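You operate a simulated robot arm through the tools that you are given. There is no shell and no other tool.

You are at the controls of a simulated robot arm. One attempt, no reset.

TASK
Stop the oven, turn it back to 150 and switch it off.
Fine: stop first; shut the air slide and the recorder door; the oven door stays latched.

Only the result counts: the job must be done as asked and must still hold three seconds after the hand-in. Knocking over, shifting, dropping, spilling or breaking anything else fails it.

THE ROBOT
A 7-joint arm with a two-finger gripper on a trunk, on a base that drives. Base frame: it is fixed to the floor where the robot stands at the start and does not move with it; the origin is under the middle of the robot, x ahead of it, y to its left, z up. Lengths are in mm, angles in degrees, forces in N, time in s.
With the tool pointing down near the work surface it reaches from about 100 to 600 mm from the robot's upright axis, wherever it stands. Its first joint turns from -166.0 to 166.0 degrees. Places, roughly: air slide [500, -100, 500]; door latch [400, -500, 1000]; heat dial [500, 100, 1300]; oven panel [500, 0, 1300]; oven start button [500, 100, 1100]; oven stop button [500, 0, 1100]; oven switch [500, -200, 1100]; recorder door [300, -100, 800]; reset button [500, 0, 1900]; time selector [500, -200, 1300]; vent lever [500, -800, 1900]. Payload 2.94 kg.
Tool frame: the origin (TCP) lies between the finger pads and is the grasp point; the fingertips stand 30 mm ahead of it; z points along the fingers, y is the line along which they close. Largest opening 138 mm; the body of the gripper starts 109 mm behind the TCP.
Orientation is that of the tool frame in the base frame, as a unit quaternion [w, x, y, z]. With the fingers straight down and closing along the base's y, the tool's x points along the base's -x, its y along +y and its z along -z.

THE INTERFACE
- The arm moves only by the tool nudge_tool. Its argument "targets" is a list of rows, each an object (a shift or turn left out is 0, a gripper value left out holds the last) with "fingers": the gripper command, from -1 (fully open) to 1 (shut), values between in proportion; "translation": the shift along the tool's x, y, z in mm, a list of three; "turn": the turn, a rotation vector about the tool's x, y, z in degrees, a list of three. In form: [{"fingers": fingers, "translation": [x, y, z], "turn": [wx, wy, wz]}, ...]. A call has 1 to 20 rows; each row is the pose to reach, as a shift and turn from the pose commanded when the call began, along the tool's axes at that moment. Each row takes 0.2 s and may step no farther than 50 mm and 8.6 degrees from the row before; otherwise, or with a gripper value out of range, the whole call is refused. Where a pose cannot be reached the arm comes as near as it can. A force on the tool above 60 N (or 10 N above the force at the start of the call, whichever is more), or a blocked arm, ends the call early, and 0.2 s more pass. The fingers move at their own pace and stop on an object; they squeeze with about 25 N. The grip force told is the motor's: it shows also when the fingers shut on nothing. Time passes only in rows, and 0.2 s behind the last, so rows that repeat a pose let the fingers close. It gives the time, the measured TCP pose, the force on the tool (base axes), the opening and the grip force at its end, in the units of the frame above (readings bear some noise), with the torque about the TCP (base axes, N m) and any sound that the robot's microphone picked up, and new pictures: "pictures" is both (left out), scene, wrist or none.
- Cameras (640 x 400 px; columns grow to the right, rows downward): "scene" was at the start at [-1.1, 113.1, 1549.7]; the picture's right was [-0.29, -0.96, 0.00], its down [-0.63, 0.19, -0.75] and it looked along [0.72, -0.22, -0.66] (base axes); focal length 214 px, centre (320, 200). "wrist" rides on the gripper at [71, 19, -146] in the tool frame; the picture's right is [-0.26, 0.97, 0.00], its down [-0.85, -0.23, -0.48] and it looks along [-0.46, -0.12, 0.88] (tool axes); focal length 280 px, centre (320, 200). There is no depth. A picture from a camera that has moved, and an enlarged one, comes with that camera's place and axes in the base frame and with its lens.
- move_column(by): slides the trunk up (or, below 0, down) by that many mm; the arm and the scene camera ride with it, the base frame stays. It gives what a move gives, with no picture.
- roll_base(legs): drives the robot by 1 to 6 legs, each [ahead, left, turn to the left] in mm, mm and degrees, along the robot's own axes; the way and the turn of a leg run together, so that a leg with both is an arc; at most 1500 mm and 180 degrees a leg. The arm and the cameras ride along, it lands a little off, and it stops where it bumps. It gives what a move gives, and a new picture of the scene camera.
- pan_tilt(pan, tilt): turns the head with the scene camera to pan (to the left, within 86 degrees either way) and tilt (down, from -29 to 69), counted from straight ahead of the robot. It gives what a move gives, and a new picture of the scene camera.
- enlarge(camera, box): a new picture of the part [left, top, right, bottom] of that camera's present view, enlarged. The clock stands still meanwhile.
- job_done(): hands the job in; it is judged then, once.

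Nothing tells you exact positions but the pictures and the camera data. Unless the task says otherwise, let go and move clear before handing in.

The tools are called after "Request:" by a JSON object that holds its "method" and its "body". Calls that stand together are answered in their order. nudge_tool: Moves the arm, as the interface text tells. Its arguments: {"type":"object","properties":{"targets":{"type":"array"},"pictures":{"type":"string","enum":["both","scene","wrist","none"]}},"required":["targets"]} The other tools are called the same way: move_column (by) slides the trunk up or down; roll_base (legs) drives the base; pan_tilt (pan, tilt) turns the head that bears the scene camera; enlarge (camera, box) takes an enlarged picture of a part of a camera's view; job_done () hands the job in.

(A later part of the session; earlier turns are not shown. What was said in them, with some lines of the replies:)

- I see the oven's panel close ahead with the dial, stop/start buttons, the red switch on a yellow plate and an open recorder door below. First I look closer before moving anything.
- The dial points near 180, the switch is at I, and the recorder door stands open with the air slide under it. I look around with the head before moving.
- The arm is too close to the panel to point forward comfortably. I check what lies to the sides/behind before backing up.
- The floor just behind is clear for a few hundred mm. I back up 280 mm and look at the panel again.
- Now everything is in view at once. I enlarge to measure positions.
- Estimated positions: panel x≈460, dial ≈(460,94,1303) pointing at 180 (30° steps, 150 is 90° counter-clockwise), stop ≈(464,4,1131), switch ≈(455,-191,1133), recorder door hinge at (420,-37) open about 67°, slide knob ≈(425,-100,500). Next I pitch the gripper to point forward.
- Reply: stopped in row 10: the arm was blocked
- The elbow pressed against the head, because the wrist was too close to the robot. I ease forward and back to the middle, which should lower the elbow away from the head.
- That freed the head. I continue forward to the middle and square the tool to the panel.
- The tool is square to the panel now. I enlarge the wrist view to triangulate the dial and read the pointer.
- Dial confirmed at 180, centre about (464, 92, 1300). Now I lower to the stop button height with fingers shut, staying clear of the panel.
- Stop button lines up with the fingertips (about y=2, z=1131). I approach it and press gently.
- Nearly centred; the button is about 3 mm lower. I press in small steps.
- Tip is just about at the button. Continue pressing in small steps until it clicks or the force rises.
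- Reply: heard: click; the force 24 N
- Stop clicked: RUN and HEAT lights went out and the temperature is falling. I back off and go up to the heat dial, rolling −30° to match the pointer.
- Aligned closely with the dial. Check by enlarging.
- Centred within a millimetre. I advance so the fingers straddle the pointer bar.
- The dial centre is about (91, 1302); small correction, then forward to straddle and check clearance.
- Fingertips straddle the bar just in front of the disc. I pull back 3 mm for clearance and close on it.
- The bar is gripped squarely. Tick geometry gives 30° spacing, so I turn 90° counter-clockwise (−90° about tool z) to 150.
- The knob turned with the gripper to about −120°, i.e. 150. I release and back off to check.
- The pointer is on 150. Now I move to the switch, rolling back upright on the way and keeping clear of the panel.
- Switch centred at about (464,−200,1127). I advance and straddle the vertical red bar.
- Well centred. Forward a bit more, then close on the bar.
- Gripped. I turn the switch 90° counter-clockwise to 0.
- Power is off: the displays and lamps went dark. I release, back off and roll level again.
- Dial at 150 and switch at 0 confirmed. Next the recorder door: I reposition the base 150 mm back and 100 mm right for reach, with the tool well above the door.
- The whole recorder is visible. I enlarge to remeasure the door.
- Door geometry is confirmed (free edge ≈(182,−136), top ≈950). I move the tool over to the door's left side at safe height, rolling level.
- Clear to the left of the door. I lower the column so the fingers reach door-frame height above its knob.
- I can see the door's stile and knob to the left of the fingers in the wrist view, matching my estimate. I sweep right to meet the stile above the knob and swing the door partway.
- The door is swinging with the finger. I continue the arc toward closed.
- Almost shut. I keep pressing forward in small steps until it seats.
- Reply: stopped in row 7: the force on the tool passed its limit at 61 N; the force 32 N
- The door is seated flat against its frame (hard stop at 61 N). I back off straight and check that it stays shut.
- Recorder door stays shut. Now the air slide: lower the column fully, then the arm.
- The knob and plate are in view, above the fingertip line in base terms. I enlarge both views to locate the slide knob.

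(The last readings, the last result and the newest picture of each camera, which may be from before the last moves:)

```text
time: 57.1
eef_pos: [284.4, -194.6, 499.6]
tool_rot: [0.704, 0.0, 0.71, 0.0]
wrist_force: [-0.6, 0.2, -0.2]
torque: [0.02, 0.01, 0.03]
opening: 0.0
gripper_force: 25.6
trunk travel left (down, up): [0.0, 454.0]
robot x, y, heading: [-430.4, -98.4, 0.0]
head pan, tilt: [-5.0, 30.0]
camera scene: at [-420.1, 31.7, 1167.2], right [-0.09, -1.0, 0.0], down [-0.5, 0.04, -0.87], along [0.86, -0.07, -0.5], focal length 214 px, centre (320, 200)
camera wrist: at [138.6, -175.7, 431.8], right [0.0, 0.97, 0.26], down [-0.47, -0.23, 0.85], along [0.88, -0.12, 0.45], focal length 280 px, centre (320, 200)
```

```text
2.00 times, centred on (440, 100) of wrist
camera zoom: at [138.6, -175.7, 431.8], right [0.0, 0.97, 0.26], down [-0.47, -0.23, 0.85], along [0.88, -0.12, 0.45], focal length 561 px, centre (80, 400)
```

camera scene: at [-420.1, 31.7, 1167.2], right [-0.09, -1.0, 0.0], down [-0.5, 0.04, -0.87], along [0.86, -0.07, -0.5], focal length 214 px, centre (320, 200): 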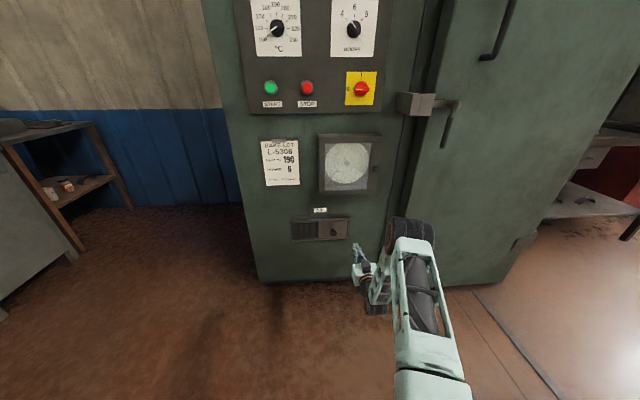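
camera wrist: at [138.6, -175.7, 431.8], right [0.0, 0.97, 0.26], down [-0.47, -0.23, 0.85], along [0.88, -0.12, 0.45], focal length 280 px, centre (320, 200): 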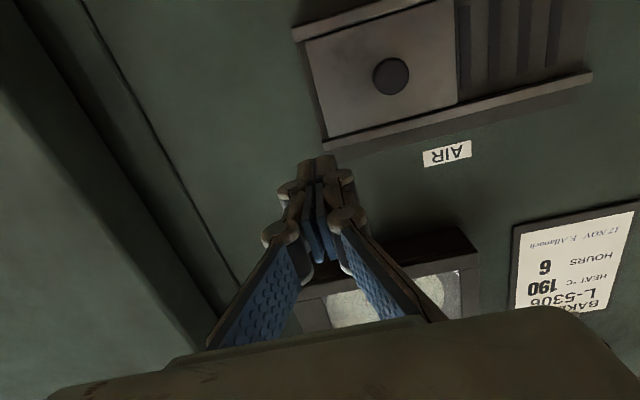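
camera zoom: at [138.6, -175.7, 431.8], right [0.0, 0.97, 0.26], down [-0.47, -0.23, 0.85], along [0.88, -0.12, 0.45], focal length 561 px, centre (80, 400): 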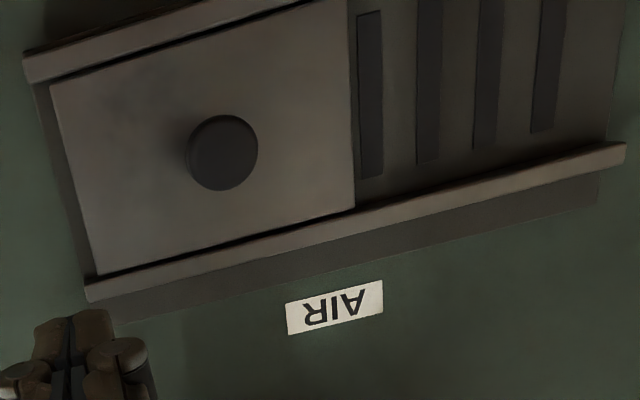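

The knob is at about (442,−113,471), plate at x≈471; it must travel ~130 mm left (+y). From here it is out of reach, so I retract a bit and drive the base forward 150 mm.

Request:
{"method": "nudge_tool", "body": {"targets": [{"translation": [10, 10, -30]}, {"translation": [20, 20, -60]}, {"translation": [28, 30, -80]}], "pictures": "none"}}

Request:
{"method": "roll_base", "body": {"legs": [[150, 0, 0]]}}

Request:
{"method": "enlarge", "body": {"camera": "wrist", "box": [0, 0, 640, 400]}}

```text
time: 57.9
eef_pos: [205.3, -166.7, 472.7]
tool_rot: [0.704, 0.0, 0.71, 0.0]
wrist_force: [-0.5, 0.6, 0.6]
torque: [0.0, -0.02, 0.0]
opening: 0.2
gripper_force: 25.3
trunk travel left (down, up): [0.0, 454.0]
robot x, y, heading: [-430.7, -96.1, 0.0]
head pan, tilt: [-5.0, 30.0]
```

```text
time: 59.2
eef_pos: [354.1, -165.2, 472.8]
tool_rot: [0.704, 0.0, 0.71, 0.0]
wrist_force: [-0.4, -0.2, -0.1]
torque: [0.04, 0.0, 0.01]
opening: 0.0
gripper_force: 25.2
trunk travel left (down, up): [0.0, 454.0]
robot x, y, heading: [-279.9, -99.9, -0.0]
head pan, tilt: [-5.0, 30.0]
camera scene: at [-271.7, 31.8, 1167.2], right [-0.09, -1.0, 0.0], down [-0.5, 0.04, -0.87], along [0.86, -0.07, -0.5], focal length 214 px, centre (320, 200)
```

scene: 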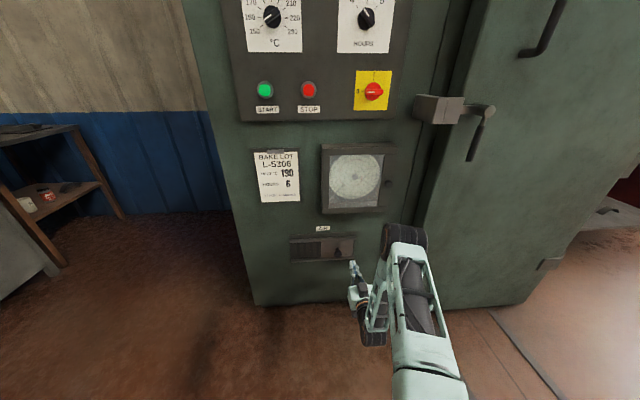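

```text
1.00 times, centred on (320, 200) of wrist (not enlarged: the box is as wide or as high as the picture)
camera zoom: at [208.2, -146.4, 404.2], right [0.0, 0.96, 0.26], down [-0.47, -0.23, 0.85], along [0.88, -0.12, 0.45], focal length 280 px, centre (320, 200)
```

zoom: 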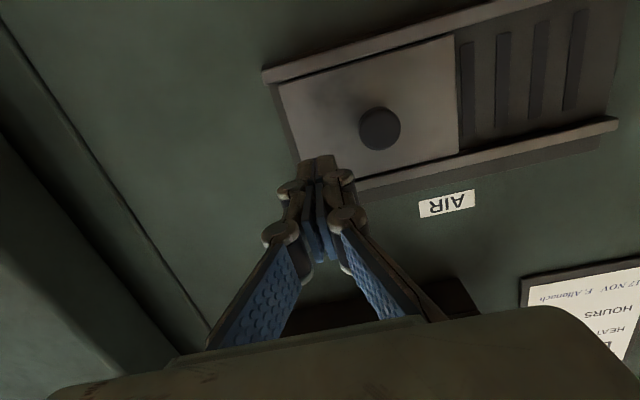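

The knob estimate holds. I move the closed fingertips in on the right side of the knob.

Request:
{"method": "nudge_tool", "body": {"targets": [{"translation": [1, 3, 25]}, {"translation": [1.5, 5, 50]}, {"translation": [1.5, 5, 62]}, {"translation": [1.5, 5, 70]}, {"translation": [1.5, 5, 74]}]}}

```text
time: 60.5
eef_pos: [429.5, -159.8, 470.7]
tool_rot: [0.705, -0.001, 0.709, 0.001]
wrist_force: [0.5, 1.0, 0.4]
torque: [0.02, -0.01, 0.01]
opening: 0.0
gripper_force: 25.6
trunk travel left (down, up): [0.0, 454.0]
robot x, y, heading: [-279.8, -98.4, -0.0]
head pan, tilt: [-5.0, 30.0]
camera scene: at [-271.7, 31.8, 1167.2], right [-0.09, -1.0, 0.0], down [-0.5, 0.04, -0.87], along [0.86, -0.07, -0.5], focal length 214 px, centre (320, 200)
camera wrist: at [282.6, -141.0, 402.8], right [0.0, 0.96, 0.26], down [-0.47, -0.23, 0.85], along [0.88, -0.12, 0.45], focal length 280 px, centre (320, 200)
```

scene: 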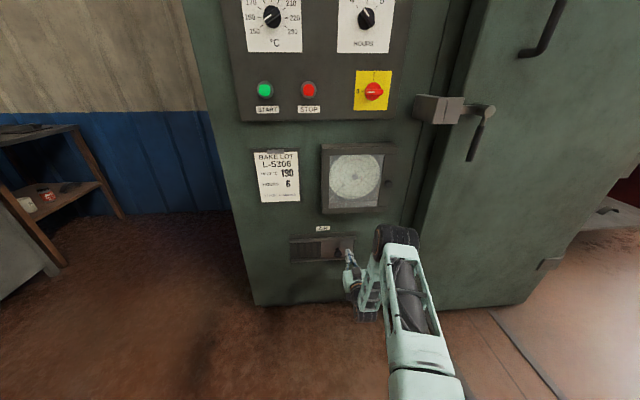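
wrist: 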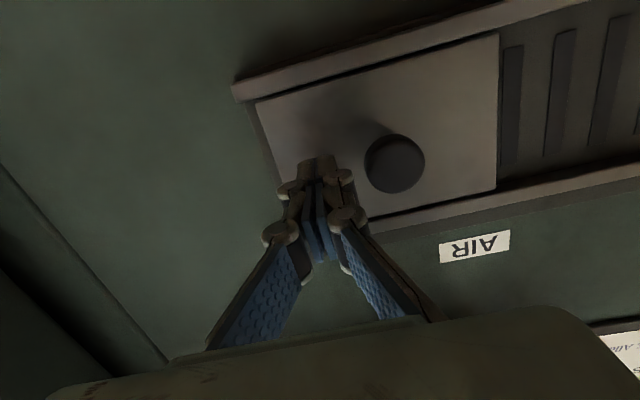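

Fingertips sit right beside the knob. I push left in small steps.

Request:
{"method": "nudge_tool", "body": {"targets": [{"translation": [0, 10, 0]}, {"translation": [0, 20, 0]}, {"translation": [0, 30, 0]}, {"translation": [0, 40, 0]}, {"translation": [0, 50, 0]}, {"translation": [0, 60, 0]}, {"translation": [0, 70, 0]}, {"translation": [0, 80, 0]}, {"translation": [0, 90, 0]}, {"translation": [0, 100, 0]}, {"translation": [0, 110, 0]}, {"translation": [0, 120, 0]}]}}

```text
time: 63.0
eef_pos: [427.9, -39.8, 471.1]
tool_rot: [0.704, 0.0, 0.71, 0.001]
wrist_force: [-2.2, -4.4, 1.9]
torque: [0.02, -0.01, 0.04]
opening: 0.0
gripper_force: 25.2
trunk travel left (down, up): [0.0, 454.0]
robot x, y, heading: [-280.4, -96.6, 0.1]
head pan, tilt: [-5.0, 30.0]
camera scene: at [-272.0, 31.7, 1167.3], right [-0.09, -1.0, 0.0], down [-0.5, 0.04, -0.87], along [0.86, -0.07, -0.5], focal length 214 px, centre (320, 200)
camera wrist: at [281.6, -20.2, 402.0], right [0.0, 0.96, 0.26], down [-0.47, -0.23, 0.85], along [0.88, -0.12, 0.45], focal length 280 px, centre (320, 200)
```

scene: 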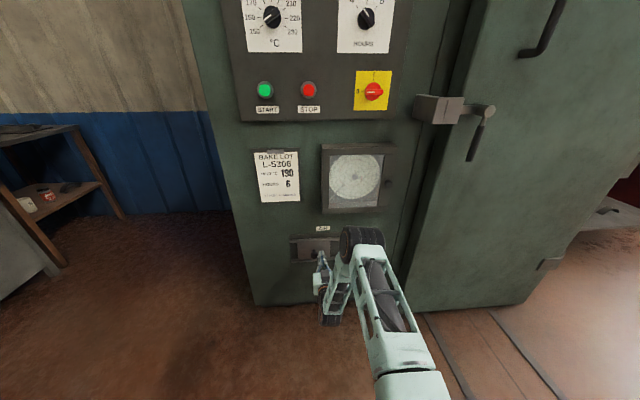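
wrist: 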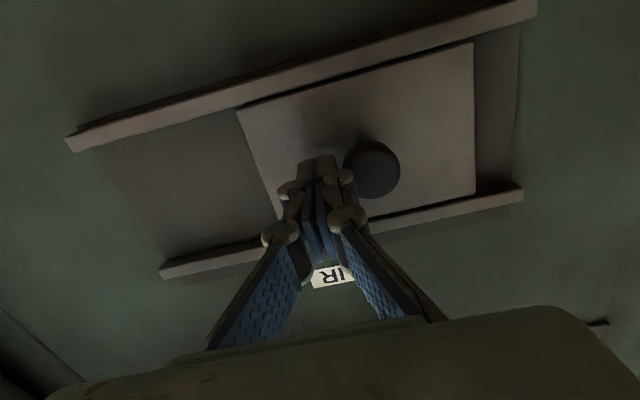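

The plate slides easily; about 30 mm of opening remains. I push on to the stop.

Request:
{"method": "nudge_tool", "body": {"targets": [{"translation": [0, 8, 0]}, {"translation": [0, 16, 0]}, {"translation": [0, 22, 0]}, {"translation": [0, 27, 0]}, {"translation": [0, 31, 0]}, {"translation": [0, 35, 0]}, {"translation": [0, 39, 0]}, {"translation": [0, 43, 0]}]}}

Request:
{"method": "enlarge", "body": {"camera": "wrist", "box": [200, 0, 600, 250]}}

```text
time: 64.8
eef_pos: [428.3, -21.8, 469.2]
tool_rot: [0.703, 0.009, 0.711, -0.016]
wrist_force: [0.2, -4.1, 1.3]
torque: [0.04, 0.05, -0.02]
opening: 0.1
gripper_force: 25.1
trunk travel left (down, up): [0.0, 454.0]
robot x, y, heading: [-280.1, -93.4, -0.0]
head pan, tilt: [-5.0, 30.0]
stopped in row 8: the force on the tool passed its limit at 62 N (the readings are from after the stop); the commanded pose is now the measured one
camera scene: at [-271.6, 31.2, 1167.1], right [-0.09, -1.0, 0.0], down [-0.5, 0.04, -0.87], along [0.86, -0.08, -0.5], focal length 214 px, centre (320, 200)
camera wrist: at [282.9, 2.5, 400.7], right [0.04, 0.97, 0.25], down [-0.47, -0.21, 0.86], along [0.88, -0.15, 0.45], focal length 280 px, centre (320, 200)
```

scene: 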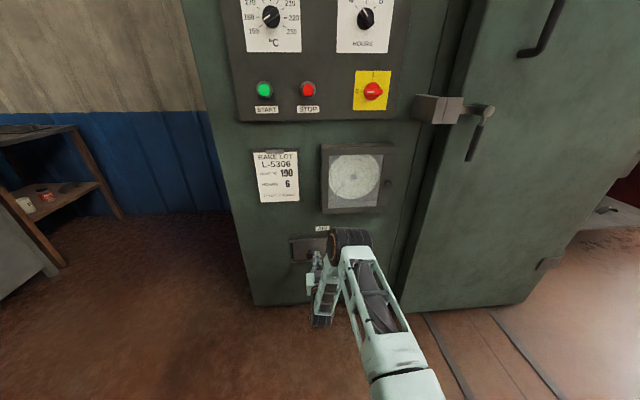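
wrist: 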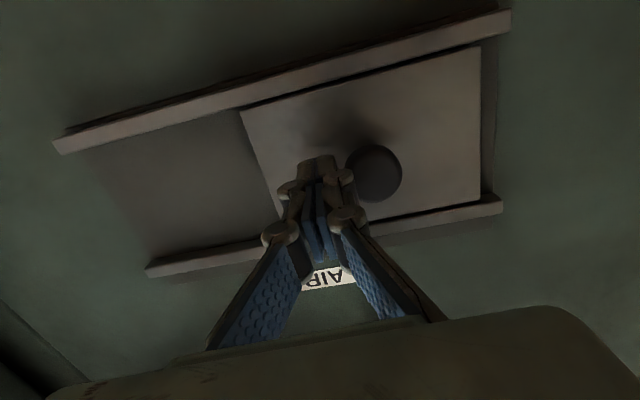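

```text
1.60 times, centred on (400, 125) of wrist
camera zoom: at [282.9, 2.5, 400.7], right [0.04, 0.97, 0.25], down [-0.47, -0.21, 0.86], along [0.88, -0.15, 0.45], focal length 449 px, centre (192, 320)
```

zoom: 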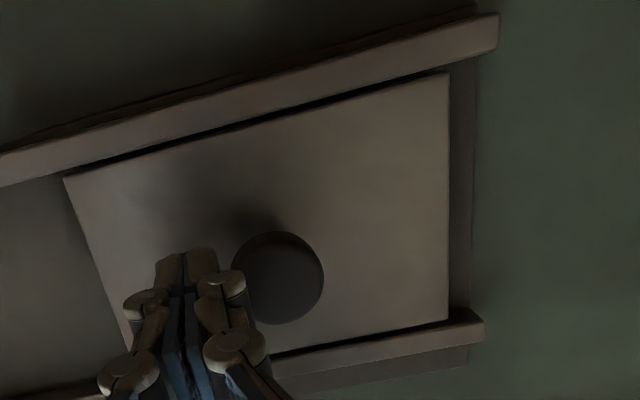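

The slide hit its end stop (62 N) with all slots covered. I unload sideways, then back straight out.

Request:
{"method": "nudge_tool", "body": {"targets": [{"translation": [0, -8, 0]}, {"translation": [0, -15, 0]}, {"translation": [0, -15, -40]}, {"translation": [0, -15, -80]}, {"translation": [0, -15, -120]}, {"translation": [0, -15, -150]}]}}

Request:
{"method": "enlarge", "body": {"camera": "scene", "box": [240, 130, 420, 280]}}

Request:
{"method": "enlarge", "body": {"camera": "wrist", "box": [200, 0, 600, 250]}}

```text
time: 66.2
eef_pos: [277.5, -29.3, 471.6]
tool_rot: [0.704, 0.009, 0.71, -0.015]
wrist_force: [0.3, 0.4, -0.1]
torque: [0.01, 0.01, -0.02]
opening: 0.0
gripper_force: 25.3
trunk travel left (down, up): [0.0, 454.0]
robot x, y, heading: [-283.9, -96.9, -0.1]
head pan, tilt: [-5.0, 30.0]
camera scene: at [-271.6, 31.4, 1167.2], right [-0.09, -1.0, 0.0], down [-0.5, 0.04, -0.87], along [0.86, -0.08, -0.5], focal length 214 px, centre (320, 200)
camera wrist: at [132.6, -5.6, 402.8], right [0.03, 0.97, 0.25], down [-0.47, -0.21, 0.86], along [0.88, -0.15, 0.45], focal length 280 px, centre (320, 200)
```

scene: 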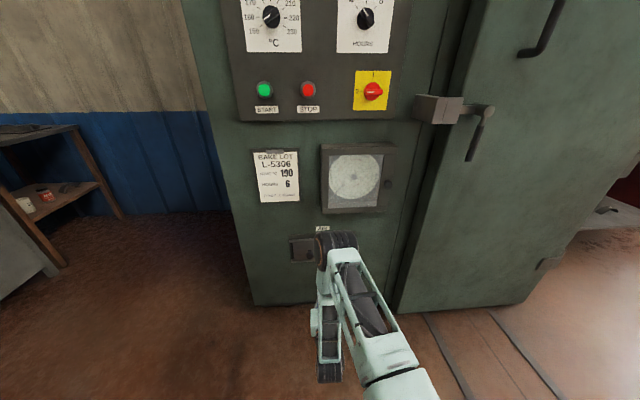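
wrist: 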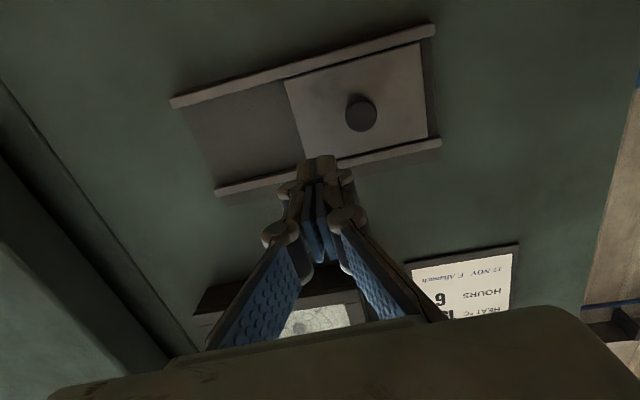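

```text
2.67 times, centred on (330, 205) of scene
camera zoom: at [-271.6, 31.4, 1167.2], right [-0.09, -1.0, 0.0], down [-0.5, 0.04, -0.87], along [0.86, -0.08, -0.5], focal length 572 px, centre (293, 187)
```

zoom: 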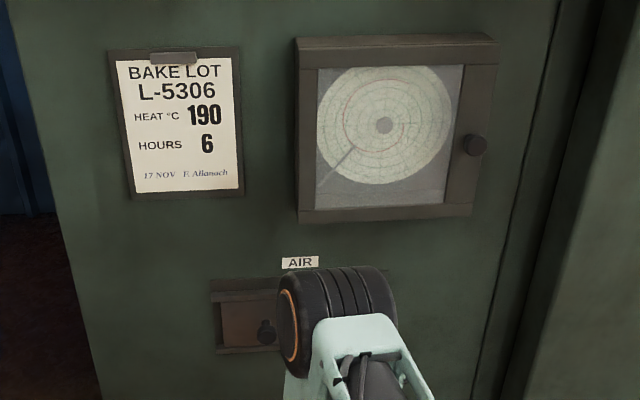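

```text
1.60 times, centred on (400, 125) of wrist
camera zoom: at [132.6, -5.6, 402.8], right [0.03, 0.97, 0.25], down [-0.47, -0.21, 0.86], along [0.88, -0.15, 0.45], focal length 449 px, centre (192, 320)
```

zoom: 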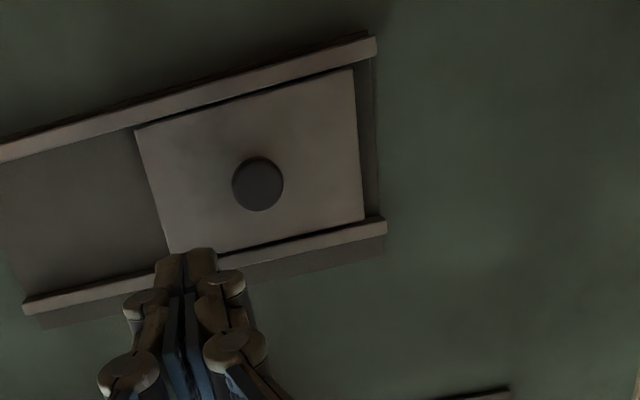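

All vent slots are covered and the recorder door remains shut. A last check of the recorder, panel and latch.

Request:
{"method": "enlarge", "body": {"camera": "scene", "box": [310, 130, 410, 220]}}

Request:
{"method": "pan_tilt", "body": {"pan": -10, "tilt": 5}}

Request:
{"method": "enlarge", "body": {"camera": "scene", "box": [200, 80, 400, 220]}}

Request:
{"method": "enlarge", "body": {"camera": "scene", "box": [380, 130, 520, 260]}}

```text
4.44 times, centred on (360, 175) of scene
camera zoom: at [-271.6, 31.4, 1167.2], right [-0.09, -1.0, 0.0], down [-0.5, 0.04, -0.87], along [0.86, -0.08, -0.5], focal length 953 px, centre (142, 311)
```

zoom: 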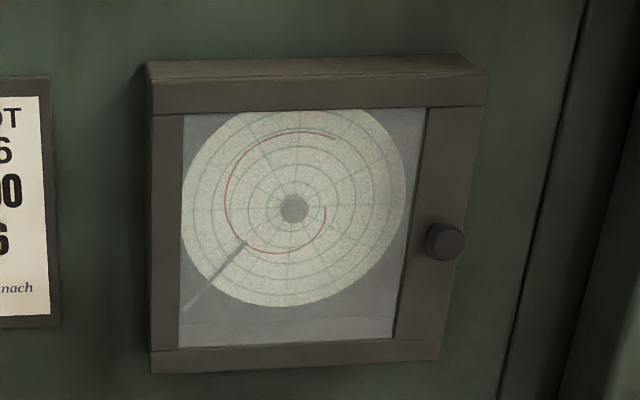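

```text
time: 67.0
eef_pos: [278.3, -29.6, 470.6]
tool_rot: [0.703, 0.008, 0.711, -0.015]
wrist_force: [1.1, -0.2, -0.3]
torque: [-0.02, 0.02, 0.01]
opening: 0.3
gripper_force: 24.8
trunk travel left (down, up): [0.0, 454.0]
robot x, y, heading: [-278.6, -99.5, 0.0]
head pan, tilt: [-10.0, 5.0]
camera scene: at [-271.2, 23.3, 1207.6], right [-0.17, -0.98, 0.0], down [-0.09, 0.02, -1.0], along [0.98, -0.17, -0.09], focal length 214 px, centre (320, 200)
```

scene: 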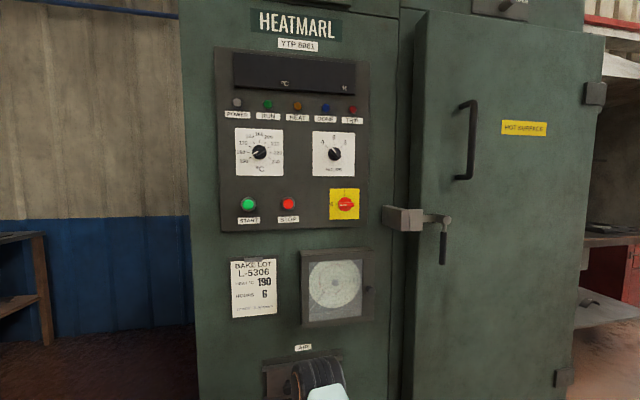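

```text
2.86 times, centred on (300, 150) of scene
camera zoom: at [-271.2, 23.3, 1207.6], right [-0.17, -0.98, 0.0], down [-0.09, 0.02, -1.0], along [0.98, -0.17, -0.09], focal length 613 px, centre (377, 343)
```

zoom: 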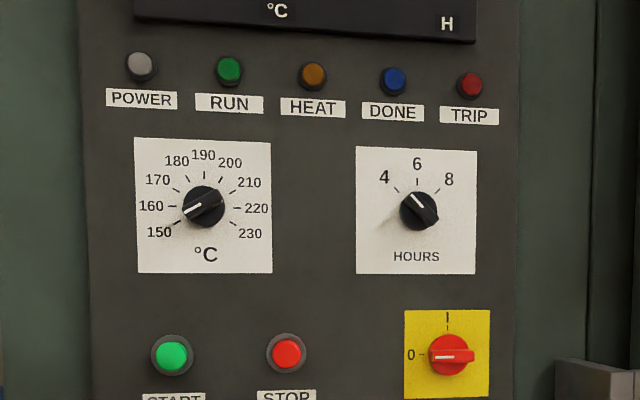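

```text
3.08 times, centred on (450, 195) of scene
camera zoom: at [-271.2, 23.3, 1207.6], right [-0.17, -0.98, 0.0], down [-0.09, 0.02, -1.0], along [0.98, -0.17, -0.09], focal length 660 px, centre (-80, 215)
```

zoom: 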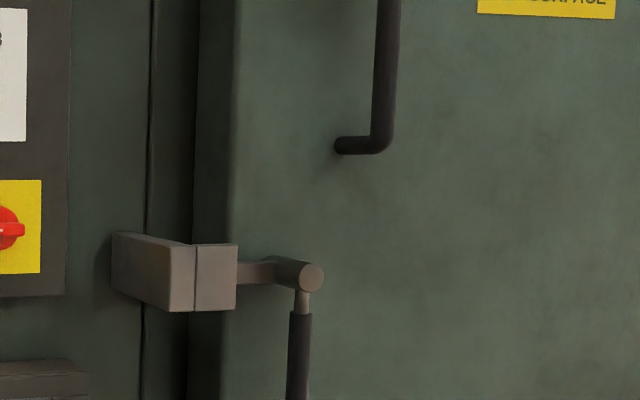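

The dial is on 150, the switch is at 0 with all lamps dark, and the recorder door and air slide are shut. The oven door is still latched and the arm is clear, so I hand in.

Request:
{"method": "job_done", "body": {}}

```text
The job is handed in.
```

The oven is stopped, turned back to 150 and switched off, and I have handed the job in. I don't have the judge's verdict.

- **Stop:** I pressed it first. It clicked, and the RUN and HEAT lamps went out.
- **Heat dial:** I turned it back from 180, and the pointer is on 150.
- **Oven switch:** it is at 0, and the displays and all lamps are dark.
- **Recorder door:** it is pushed shut against its frame and stayed shut when I let go.
- **Air slide:** it is pushed left to its end stop, and all the slots are covered.
- **Oven door:** I did not touch it, and it is still latched.

While turning the gripper to face the panel, the arm's elbow pushed against the robot's own camera head. I moved the arm off and the head swung back to its place. Nothing else was touched or moved, as far as the pictures show, and the arm was clear at hand-in.
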